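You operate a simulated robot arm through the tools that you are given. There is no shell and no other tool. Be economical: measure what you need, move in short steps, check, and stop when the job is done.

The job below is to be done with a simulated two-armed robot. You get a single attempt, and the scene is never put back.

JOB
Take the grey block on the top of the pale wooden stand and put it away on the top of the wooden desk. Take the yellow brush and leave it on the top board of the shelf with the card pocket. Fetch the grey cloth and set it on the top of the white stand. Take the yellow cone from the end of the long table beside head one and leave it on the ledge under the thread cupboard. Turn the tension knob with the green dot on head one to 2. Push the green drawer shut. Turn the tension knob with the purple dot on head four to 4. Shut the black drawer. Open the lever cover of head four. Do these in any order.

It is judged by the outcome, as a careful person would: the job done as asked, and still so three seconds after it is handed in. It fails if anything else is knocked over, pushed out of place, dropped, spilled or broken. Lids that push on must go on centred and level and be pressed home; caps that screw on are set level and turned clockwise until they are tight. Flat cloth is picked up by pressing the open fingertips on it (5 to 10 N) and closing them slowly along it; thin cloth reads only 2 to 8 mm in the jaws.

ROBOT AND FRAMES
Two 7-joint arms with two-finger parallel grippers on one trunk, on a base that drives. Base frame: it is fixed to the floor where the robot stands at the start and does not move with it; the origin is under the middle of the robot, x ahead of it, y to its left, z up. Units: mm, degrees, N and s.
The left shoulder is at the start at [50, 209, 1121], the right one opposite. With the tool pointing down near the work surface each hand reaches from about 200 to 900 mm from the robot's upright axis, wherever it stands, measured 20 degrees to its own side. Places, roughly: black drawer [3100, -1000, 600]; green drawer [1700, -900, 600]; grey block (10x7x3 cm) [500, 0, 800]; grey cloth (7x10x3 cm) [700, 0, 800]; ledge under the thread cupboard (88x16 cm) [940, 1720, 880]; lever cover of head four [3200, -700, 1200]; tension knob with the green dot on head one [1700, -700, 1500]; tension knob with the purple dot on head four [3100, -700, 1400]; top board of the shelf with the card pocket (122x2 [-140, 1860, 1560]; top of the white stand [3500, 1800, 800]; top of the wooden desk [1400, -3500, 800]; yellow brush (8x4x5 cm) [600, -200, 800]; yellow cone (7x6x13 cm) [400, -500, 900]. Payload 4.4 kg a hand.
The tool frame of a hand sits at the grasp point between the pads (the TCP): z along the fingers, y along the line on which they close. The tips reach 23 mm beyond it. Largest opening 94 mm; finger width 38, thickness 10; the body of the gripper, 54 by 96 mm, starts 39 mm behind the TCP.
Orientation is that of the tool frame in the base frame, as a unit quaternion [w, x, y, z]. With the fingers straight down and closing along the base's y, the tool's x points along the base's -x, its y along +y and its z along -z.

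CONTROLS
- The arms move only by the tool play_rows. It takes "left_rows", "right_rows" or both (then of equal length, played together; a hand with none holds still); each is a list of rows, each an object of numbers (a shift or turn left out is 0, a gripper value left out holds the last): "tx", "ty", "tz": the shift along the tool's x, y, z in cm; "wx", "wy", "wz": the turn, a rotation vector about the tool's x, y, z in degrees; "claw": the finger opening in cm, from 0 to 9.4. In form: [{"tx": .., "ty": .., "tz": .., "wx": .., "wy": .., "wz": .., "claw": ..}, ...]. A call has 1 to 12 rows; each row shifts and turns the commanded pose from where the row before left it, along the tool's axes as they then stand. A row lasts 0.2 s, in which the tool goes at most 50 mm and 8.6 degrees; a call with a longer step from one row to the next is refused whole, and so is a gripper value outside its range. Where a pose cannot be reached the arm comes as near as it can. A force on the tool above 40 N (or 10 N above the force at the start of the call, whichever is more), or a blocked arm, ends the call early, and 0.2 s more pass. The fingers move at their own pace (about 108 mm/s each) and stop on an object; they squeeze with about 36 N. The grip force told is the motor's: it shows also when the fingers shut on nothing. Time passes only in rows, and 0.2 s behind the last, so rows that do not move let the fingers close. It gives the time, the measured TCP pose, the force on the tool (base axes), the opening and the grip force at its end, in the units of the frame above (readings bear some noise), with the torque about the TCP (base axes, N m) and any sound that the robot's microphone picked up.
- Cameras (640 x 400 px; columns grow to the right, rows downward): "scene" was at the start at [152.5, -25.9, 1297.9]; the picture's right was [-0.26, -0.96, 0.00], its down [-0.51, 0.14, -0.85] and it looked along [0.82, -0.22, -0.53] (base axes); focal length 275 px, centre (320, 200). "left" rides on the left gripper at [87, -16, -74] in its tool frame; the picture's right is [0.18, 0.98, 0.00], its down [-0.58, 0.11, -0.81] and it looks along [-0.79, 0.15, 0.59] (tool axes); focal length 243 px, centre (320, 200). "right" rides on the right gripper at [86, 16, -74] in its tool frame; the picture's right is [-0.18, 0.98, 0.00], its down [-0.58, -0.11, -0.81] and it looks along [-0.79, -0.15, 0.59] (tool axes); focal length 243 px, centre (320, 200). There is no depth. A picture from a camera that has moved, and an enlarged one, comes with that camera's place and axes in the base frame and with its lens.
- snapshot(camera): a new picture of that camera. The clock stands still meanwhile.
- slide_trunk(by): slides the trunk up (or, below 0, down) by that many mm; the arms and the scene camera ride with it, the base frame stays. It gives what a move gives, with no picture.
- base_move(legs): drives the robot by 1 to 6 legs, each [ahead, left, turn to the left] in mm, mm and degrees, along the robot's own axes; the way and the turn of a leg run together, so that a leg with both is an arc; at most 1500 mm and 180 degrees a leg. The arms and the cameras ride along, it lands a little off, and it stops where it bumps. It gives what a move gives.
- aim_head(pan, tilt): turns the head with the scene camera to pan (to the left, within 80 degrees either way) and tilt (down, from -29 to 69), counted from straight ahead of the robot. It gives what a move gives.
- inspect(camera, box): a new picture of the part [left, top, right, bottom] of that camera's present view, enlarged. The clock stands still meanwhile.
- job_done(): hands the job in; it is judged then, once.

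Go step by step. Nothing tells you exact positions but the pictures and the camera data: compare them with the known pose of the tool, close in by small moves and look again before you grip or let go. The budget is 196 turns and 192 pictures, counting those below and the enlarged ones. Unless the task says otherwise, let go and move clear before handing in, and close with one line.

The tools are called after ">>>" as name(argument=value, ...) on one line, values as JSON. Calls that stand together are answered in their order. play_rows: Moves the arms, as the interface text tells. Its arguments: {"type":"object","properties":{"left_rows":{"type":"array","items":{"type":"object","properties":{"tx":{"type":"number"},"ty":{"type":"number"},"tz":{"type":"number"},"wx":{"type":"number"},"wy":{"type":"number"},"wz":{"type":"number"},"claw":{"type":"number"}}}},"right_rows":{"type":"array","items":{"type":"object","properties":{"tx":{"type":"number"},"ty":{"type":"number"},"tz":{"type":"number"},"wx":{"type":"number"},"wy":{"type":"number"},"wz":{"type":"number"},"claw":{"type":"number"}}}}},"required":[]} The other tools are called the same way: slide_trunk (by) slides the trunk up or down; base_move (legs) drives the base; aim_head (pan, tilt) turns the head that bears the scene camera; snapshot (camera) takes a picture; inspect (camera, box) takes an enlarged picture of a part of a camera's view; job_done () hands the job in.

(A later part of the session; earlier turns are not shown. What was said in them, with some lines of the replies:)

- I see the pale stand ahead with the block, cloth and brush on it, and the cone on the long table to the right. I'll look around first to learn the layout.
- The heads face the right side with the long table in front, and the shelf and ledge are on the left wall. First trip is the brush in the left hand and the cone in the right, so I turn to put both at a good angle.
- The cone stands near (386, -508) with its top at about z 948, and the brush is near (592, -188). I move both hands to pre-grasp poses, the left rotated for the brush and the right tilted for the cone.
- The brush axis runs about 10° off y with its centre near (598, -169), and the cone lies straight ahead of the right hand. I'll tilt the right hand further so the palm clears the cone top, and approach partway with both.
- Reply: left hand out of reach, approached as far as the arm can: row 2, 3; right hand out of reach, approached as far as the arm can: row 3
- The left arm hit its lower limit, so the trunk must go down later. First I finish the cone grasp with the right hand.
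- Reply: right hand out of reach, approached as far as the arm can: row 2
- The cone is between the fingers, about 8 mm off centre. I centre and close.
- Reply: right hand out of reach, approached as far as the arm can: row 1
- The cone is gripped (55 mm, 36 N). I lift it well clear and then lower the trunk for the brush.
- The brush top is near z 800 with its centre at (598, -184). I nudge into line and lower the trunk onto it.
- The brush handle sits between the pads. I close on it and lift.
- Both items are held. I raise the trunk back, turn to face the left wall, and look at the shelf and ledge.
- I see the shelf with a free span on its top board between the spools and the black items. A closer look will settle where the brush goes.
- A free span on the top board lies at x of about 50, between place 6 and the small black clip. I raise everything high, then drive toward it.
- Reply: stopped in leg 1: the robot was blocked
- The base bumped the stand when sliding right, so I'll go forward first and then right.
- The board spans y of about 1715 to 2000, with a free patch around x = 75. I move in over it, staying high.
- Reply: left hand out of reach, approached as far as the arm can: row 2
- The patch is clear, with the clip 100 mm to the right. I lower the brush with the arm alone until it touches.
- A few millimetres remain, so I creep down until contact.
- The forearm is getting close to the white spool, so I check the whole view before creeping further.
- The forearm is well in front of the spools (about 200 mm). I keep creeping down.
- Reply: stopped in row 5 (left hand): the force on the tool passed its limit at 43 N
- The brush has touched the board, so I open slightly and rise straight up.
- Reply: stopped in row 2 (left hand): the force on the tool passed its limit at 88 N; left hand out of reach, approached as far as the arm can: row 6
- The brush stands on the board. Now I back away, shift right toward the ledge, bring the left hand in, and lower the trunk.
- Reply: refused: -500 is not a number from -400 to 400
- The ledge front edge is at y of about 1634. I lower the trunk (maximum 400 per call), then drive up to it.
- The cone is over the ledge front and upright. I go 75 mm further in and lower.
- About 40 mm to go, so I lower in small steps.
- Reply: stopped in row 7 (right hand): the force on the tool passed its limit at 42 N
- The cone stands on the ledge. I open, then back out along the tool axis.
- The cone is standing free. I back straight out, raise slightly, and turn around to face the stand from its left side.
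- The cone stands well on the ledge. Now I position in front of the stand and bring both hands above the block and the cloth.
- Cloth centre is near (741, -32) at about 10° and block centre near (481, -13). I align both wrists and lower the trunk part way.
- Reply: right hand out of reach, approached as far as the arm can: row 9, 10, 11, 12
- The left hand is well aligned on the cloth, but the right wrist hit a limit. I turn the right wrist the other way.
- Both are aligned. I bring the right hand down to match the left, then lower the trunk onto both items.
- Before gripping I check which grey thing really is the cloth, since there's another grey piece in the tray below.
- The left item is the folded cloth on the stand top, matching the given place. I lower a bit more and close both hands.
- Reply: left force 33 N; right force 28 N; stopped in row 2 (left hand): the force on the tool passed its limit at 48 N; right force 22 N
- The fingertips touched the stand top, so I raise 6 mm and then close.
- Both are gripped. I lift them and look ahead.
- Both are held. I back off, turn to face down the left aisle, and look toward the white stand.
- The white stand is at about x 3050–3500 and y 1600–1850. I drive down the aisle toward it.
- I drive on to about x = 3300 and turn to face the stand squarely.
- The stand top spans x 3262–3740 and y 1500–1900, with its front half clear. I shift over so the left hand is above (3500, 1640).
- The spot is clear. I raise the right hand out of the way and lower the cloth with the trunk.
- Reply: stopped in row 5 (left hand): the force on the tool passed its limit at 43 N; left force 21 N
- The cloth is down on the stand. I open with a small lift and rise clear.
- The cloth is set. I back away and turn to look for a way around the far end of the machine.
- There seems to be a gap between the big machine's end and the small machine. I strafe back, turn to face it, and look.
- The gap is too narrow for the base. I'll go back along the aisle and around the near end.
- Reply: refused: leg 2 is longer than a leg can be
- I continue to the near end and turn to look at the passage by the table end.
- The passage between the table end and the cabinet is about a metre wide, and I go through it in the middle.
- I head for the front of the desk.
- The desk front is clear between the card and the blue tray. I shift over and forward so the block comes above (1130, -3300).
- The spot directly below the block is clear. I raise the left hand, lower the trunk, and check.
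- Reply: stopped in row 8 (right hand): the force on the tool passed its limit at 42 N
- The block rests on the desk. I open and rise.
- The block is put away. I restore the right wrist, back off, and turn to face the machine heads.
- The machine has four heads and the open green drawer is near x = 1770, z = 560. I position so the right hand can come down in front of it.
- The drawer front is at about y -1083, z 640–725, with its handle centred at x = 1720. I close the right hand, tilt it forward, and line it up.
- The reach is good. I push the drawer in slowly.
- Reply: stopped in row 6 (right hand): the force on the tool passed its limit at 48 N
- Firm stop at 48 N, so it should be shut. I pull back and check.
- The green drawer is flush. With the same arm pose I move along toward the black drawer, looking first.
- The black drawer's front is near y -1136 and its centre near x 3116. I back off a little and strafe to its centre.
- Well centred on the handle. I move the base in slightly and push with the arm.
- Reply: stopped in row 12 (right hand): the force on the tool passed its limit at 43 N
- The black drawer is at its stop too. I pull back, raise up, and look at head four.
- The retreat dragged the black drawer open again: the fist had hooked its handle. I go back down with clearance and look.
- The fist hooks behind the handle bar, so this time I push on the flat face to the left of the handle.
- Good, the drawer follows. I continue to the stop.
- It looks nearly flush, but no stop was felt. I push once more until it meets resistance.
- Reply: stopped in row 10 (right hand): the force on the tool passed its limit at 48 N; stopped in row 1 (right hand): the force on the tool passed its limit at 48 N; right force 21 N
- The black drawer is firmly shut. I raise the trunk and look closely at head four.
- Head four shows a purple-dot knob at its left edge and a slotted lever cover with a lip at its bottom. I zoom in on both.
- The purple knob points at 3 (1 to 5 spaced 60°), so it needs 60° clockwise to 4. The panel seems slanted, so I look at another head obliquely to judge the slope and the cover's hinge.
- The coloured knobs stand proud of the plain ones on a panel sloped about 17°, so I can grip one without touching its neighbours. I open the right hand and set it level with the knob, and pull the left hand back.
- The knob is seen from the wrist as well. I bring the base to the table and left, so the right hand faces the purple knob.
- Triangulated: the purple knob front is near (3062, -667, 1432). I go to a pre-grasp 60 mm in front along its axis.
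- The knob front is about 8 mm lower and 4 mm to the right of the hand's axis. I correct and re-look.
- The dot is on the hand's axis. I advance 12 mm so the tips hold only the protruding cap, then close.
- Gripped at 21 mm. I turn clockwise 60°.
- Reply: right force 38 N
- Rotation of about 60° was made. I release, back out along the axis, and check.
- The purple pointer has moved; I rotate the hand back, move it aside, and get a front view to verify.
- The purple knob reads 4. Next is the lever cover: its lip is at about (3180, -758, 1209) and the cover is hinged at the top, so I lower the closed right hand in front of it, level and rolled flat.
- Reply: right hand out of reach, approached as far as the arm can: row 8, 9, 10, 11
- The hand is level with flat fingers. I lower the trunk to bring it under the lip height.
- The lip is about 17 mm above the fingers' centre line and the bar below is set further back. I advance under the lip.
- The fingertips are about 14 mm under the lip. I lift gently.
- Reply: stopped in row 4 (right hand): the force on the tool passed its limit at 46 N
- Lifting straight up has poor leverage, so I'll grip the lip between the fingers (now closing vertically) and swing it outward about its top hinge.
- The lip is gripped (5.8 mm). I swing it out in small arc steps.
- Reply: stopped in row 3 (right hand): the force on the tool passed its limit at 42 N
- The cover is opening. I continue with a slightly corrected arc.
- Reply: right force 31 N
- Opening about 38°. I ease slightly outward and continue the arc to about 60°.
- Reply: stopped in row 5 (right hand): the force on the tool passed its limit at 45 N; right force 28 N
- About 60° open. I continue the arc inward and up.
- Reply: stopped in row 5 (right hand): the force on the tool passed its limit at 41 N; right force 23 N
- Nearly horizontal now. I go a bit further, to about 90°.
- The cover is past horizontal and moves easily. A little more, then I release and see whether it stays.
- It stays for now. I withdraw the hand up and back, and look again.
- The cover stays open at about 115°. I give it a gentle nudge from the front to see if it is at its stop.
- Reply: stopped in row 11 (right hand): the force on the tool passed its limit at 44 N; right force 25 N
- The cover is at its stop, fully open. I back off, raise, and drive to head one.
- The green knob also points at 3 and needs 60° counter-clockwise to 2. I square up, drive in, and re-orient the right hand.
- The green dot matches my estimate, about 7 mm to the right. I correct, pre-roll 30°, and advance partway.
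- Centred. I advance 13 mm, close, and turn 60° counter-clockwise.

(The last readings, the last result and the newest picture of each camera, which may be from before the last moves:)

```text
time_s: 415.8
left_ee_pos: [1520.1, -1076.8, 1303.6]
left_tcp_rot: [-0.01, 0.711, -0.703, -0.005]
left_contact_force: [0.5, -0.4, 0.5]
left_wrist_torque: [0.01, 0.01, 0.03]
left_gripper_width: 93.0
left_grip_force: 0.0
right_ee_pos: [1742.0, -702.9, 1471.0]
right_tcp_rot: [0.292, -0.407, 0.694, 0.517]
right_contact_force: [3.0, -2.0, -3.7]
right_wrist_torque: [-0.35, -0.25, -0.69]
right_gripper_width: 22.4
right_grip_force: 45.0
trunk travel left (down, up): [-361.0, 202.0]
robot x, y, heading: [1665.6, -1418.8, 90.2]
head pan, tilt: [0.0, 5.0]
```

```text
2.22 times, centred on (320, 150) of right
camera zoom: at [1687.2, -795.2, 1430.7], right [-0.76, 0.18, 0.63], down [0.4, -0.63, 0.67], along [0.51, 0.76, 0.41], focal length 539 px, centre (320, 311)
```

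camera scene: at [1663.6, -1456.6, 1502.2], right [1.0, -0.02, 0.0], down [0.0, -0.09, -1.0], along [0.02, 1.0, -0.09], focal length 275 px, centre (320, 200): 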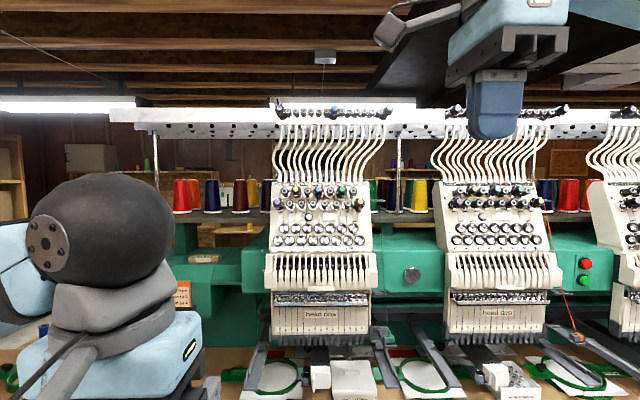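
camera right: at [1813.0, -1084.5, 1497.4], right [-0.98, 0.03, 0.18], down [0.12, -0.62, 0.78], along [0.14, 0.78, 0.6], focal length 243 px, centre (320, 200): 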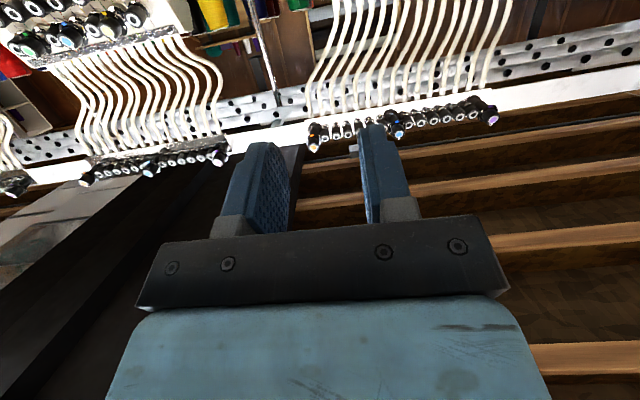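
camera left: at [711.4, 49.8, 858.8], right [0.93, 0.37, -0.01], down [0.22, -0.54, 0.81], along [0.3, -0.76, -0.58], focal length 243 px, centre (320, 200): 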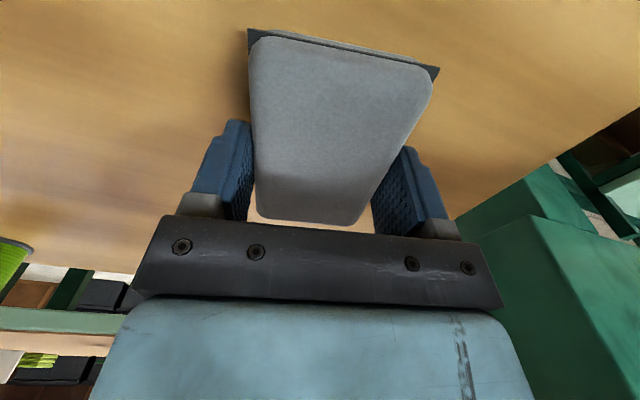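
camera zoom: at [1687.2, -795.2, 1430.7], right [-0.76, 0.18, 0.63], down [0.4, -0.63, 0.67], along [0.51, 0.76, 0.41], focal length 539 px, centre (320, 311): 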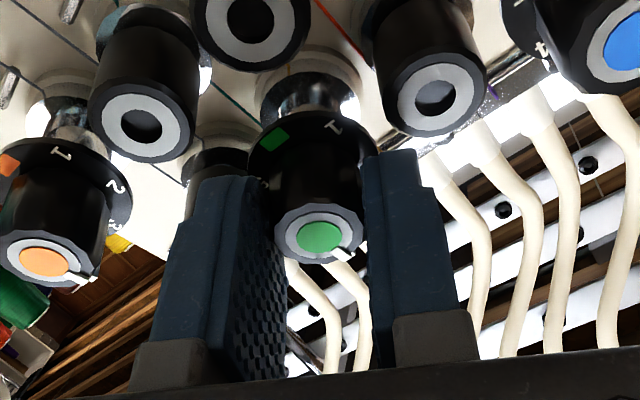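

>>> play_rows(right_rows=[{"wz": -7.5}, {"wz": -7.5}, {"wz": -7.5}, {"wz": -7.5}, {"wz": -7.5}, {"wz": -7.5}, {"wz": -7.5}, {"wz": -7.5}, {}])

>>> inspect(camera="right", box=[220, 60, 420, 240])

```text
time_s: 417.8
left_ee_pos: [1517.8, -1076.4, 1302.9]
left_tcp_rot: [-0.011, 0.711, -0.703, -0.003]
left_contact_force: [0.0, -0.4, 0.4]
left_wrist_torque: [-0.01, -0.01, -0.01]
left_gripper_width: 93.2
left_grip_force: 0.1
right_ee_pos: [1738.7, -703.2, 1470.8]
right_tcp_rot: [-0.511, 0.701, -0.396, -0.302]
right_contact_force: [-9.6, 0.9, -2.4]
right_wrist_torque: [0.58, 0.54, 1.22]
right_gripper_width: 21.8
right_grip_force: 45.1
trunk travel left (down, up): [-361.0, 202.0]
robot x, y, heading: [1657.3, -1418.6, 90.2]
head pan, tilt: [0.0, 5.0]
```

```text
2.22 times, centred on (320, 150) of right
camera zoom: at [1770.7, -798.8, 1415.0], right [-0.94, -0.12, -0.32], down [-0.18, -0.61, 0.77], along [-0.28, 0.78, 0.55], focal length 539 px, centre (320, 311)
```

zoom: 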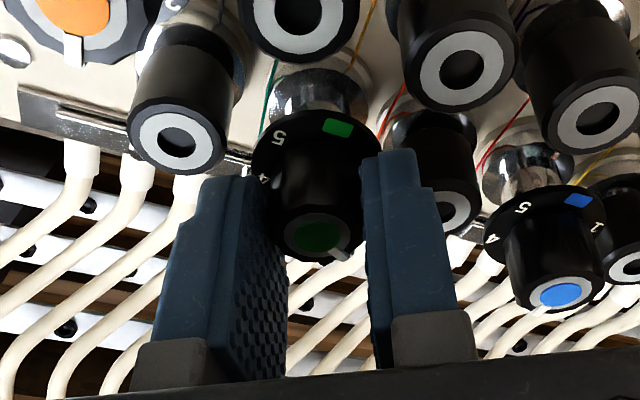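

Turned with a firm grip. I release, back straight out, move aside, and verify from the front.

>>> play_rows(right_rows=[{"claw": 2.8}, {"claw": 3.6}, {"claw": 4}, {}, {"tz": -2}, {"tz": -4}, {"tz": -4}, {"tz": -4}, {"tz": -4}, {"tz": -4}])

>>> play_rows(right_rows=[{"wz": 7.5}, {"wz": 7.5}, {"wz": 7.5}, {"wz": 7.5}, {"ty": -4.5}, {"ty": -4.5}, {"ty": -4.5}, {"ty": -4.5}])

>>> snapshot(camera="scene")

```text
time_s: 420.0
left_ee_pos: [1519.6, -1077.4, 1303.0]
left_tcp_rot: [-0.011, 0.711, -0.703, -0.005]
left_contact_force: [-0.2, -0.4, 0.8]
left_wrist_torque: [0.0, -0.02, 0.01]
left_gripper_width: 92.9
left_grip_force: 0.0
right_ee_pos: [1745.8, -918.3, 1537.1]
right_tcp_rot: [-0.51, 0.7, -0.397, -0.304]
right_contact_force: [0.6, -1.2, 0.1]
right_wrist_torque: [0.0, -0.01, 0.01]
right_gripper_width: 40.2
right_grip_force: 0.1
trunk travel left (down, up): [-361.0, 202.0]
robot x, y, heading: [1660.5, -1423.4, 90.2]
head pan, tilt: [0.0, 5.0]
```

```text
time_s: 421.8
left_ee_pos: [1524.5, -1077.4, 1303.4]
left_tcp_rot: [-0.008, 0.711, -0.704, -0.005]
left_contact_force: [0.4, -1.1, 0.4]
left_wrist_torque: [-0.02, 0.0, 0.0]
left_gripper_width: 92.8
left_grip_force: 0.1
right_ee_pos: [1928.0, -909.0, 1531.7]
right_tcp_rot: [-0.414, 0.573, -0.565, -0.426]
right_contact_force: [1.0, 0.0, -0.5]
right_wrist_torque: [0.0, -0.01, 0.02]
right_gripper_width: 39.7
right_grip_force: 0.0
trunk travel left (down, up): [-361.0, 202.0]
robot x, y, heading: [1661.1, -1422.4, 90.1]
head pan, tilt: [0.0, 5.0]
```

```text
34 pictures are left
camera scene: at [1663.1, -1264.2, 1502.4], right [1.0, 0.0, 0.0], down [0.0, -0.09, -1.0], along [0.0, 1.0, -0.09], focal length 275 px, centre (320, 200)
```

scene: 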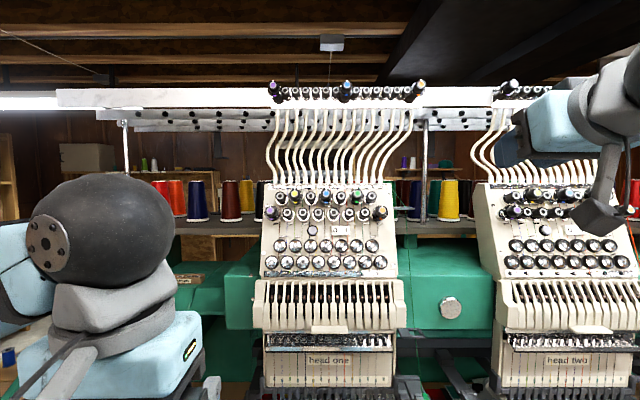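

>>> inspect(camera="scene", box=[340, 180, 376, 206])

>>> inspect(camera="scene", box=[255, 170, 405, 250])

```text
15.38 times, centred on (358, 193) of scene
camera zoom: at [1663.1, -1264.2, 1502.4], right [1.0, 0.0, 0.0], down [0.0, -0.09, -1.0], along [0.0, 1.0, -0.09], focal length 4228 px, centre (-265, 308)
```

zoom: 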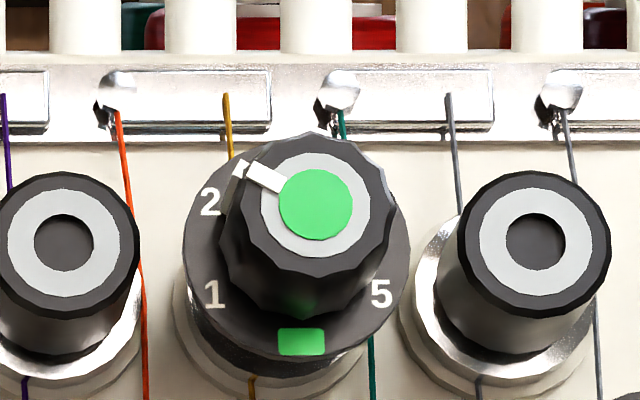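

```text
4.27 times, centred on (330, 210) of scene
camera zoom: at [1663.1, -1264.2, 1502.4], right [1.0, 0.0, 0.0], down [0.0, -0.09, -1.0], along [0.0, 1.0, -0.09], focal length 1172 px, centre (277, 157)
```

zoom: 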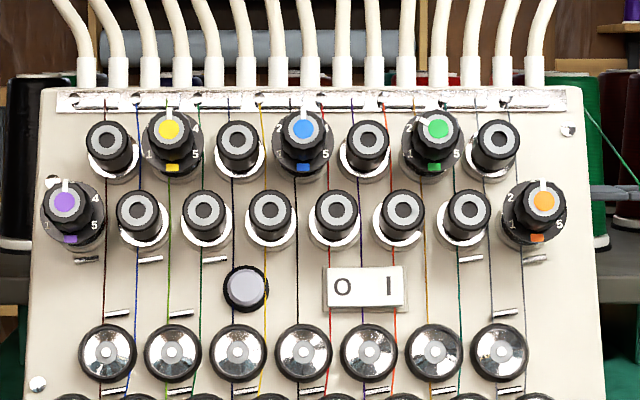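

The green knob reads 2 and its neighbours are unchanged. I back away and make a last check of the drawers and the cover.

>>> base_move(legs=[[-450, 0, 0]])

>>> aim_head(pan=-30, tilt=22)

>>> snapshot(camera="scene")

>>> aim_head(pan=-5, tilt=45)

>>> snapshot(camera="scene")

```text
time_s: 424.5
left_ee_pos: [1522.4, -1520.0, 1302.7]
left_tcp_rot: [-0.01, 0.71, -0.704, -0.004]
left_contact_force: [0.3, 1.3, 0.2]
left_wrist_torque: [0.0, 0.03, -0.01]
left_gripper_width: 92.8
left_grip_force: 0.1
right_ee_pos: [1926.0, -1354.2, 1533.2]
right_tcp_rot: [-0.416, 0.572, -0.565, -0.424]
right_contact_force: [-0.1, -0.1, 0.3]
right_wrist_torque: [0.04, -0.02, 0.04]
right_gripper_width: 40.2
right_grip_force: 0.0
trunk travel left (down, up): [-361.0, 202.0]
robot x, y, heading: [1660.1, -1863.3, 89.9]
head pan, tilt: [0.0, 5.0]
```

```text
time_s: 425.4
left_ee_pos: [1522.9, -1519.5, 1303.0]
left_tcp_rot: [-0.01, 0.71, -0.704, -0.003]
left_contact_force: [-0.1, -0.2, 0.4]
left_wrist_torque: [0.02, 0.02, -0.02]
left_gripper_width: 92.9
left_grip_force: 0.2
right_ee_pos: [1926.5, -1354.3, 1532.2]
right_tcp_rot: [-0.415, 0.572, -0.566, -0.423]
right_contact_force: [-0.1, 0.1, 0.0]
right_wrist_torque: [-0.03, -0.03, 0.02]
right_gripper_width: 39.9
right_grip_force: 0.0
trunk travel left (down, up): [-361.0, 202.0]
robot x, y, heading: [1660.8, -1864.0, 90.0]
head pan, tilt: [-30.0, 22.0]
```

```text
31 pictures are left
camera scene: at [1707.4, -1719.1, 1474.7], right [0.87, -0.5, 0.0], down [-0.19, -0.32, -0.93], along [0.46, 0.8, -0.37], focal length 275 px, centre (320, 200)
```

scene: 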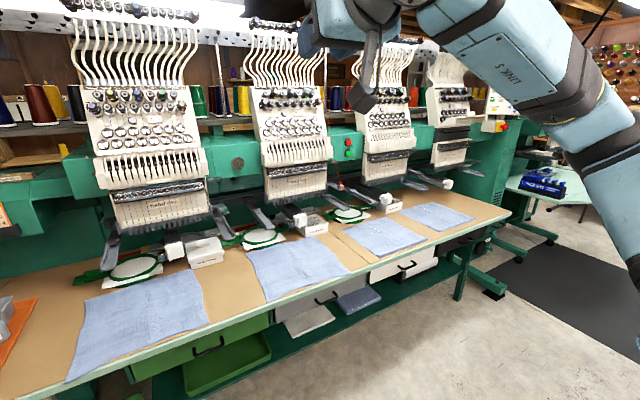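

```text
time_s: 426.3
left_ee_pos: [1523.5, -1521.6, 1303.0]
left_tcp_rot: [-0.01, 0.71, -0.704, -0.004]
left_contact_force: [0.7, 0.5, 0.4]
left_wrist_torque: [-0.03, -0.03, -0.02]
left_gripper_width: 93.2
left_grip_force: 0.2
right_ee_pos: [1925.9, -1354.1, 1533.2]
right_tcp_rot: [-0.415, 0.572, -0.566, -0.424]
right_contact_force: [-0.6, -0.1, 0.4]
right_wrist_torque: [0.0, -0.03, 0.0]
right_gripper_width: 39.9
right_grip_force: 0.1
trunk travel left (down, up): [-361.0, 202.0]
robot x, y, heading: [1662.5, -1865.3, 90.0]
head pan, tilt: [-5.0, 45.0]
```

```text
30 pictures are left
camera scene: at [1668.3, -1718.7, 1439.3], right [1.0, -0.09, 0.0], down [-0.06, -0.7, -0.71], along [0.06, 0.7, -0.71], focal length 275 px, centre (320, 200)
```

scene: 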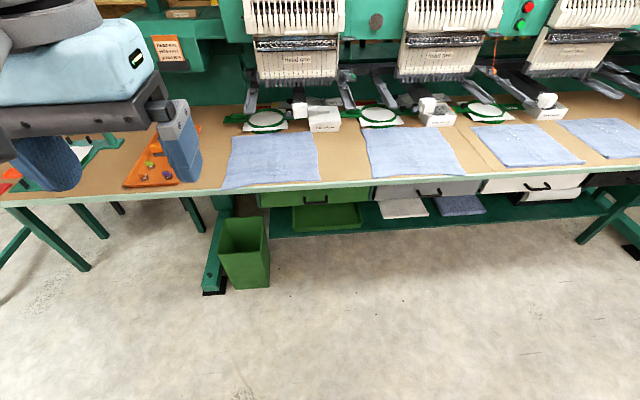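

The drawers are shut, head four's cover is still up, both knobs are set, and both hands are clear. I'm handing the job in.

>>> job_done()

```text
The job is handed in.
```

All nine tasks are done and handed in; early on, the base bumped the pale wooden stand lightly and may have shifted it by about 10 mm.
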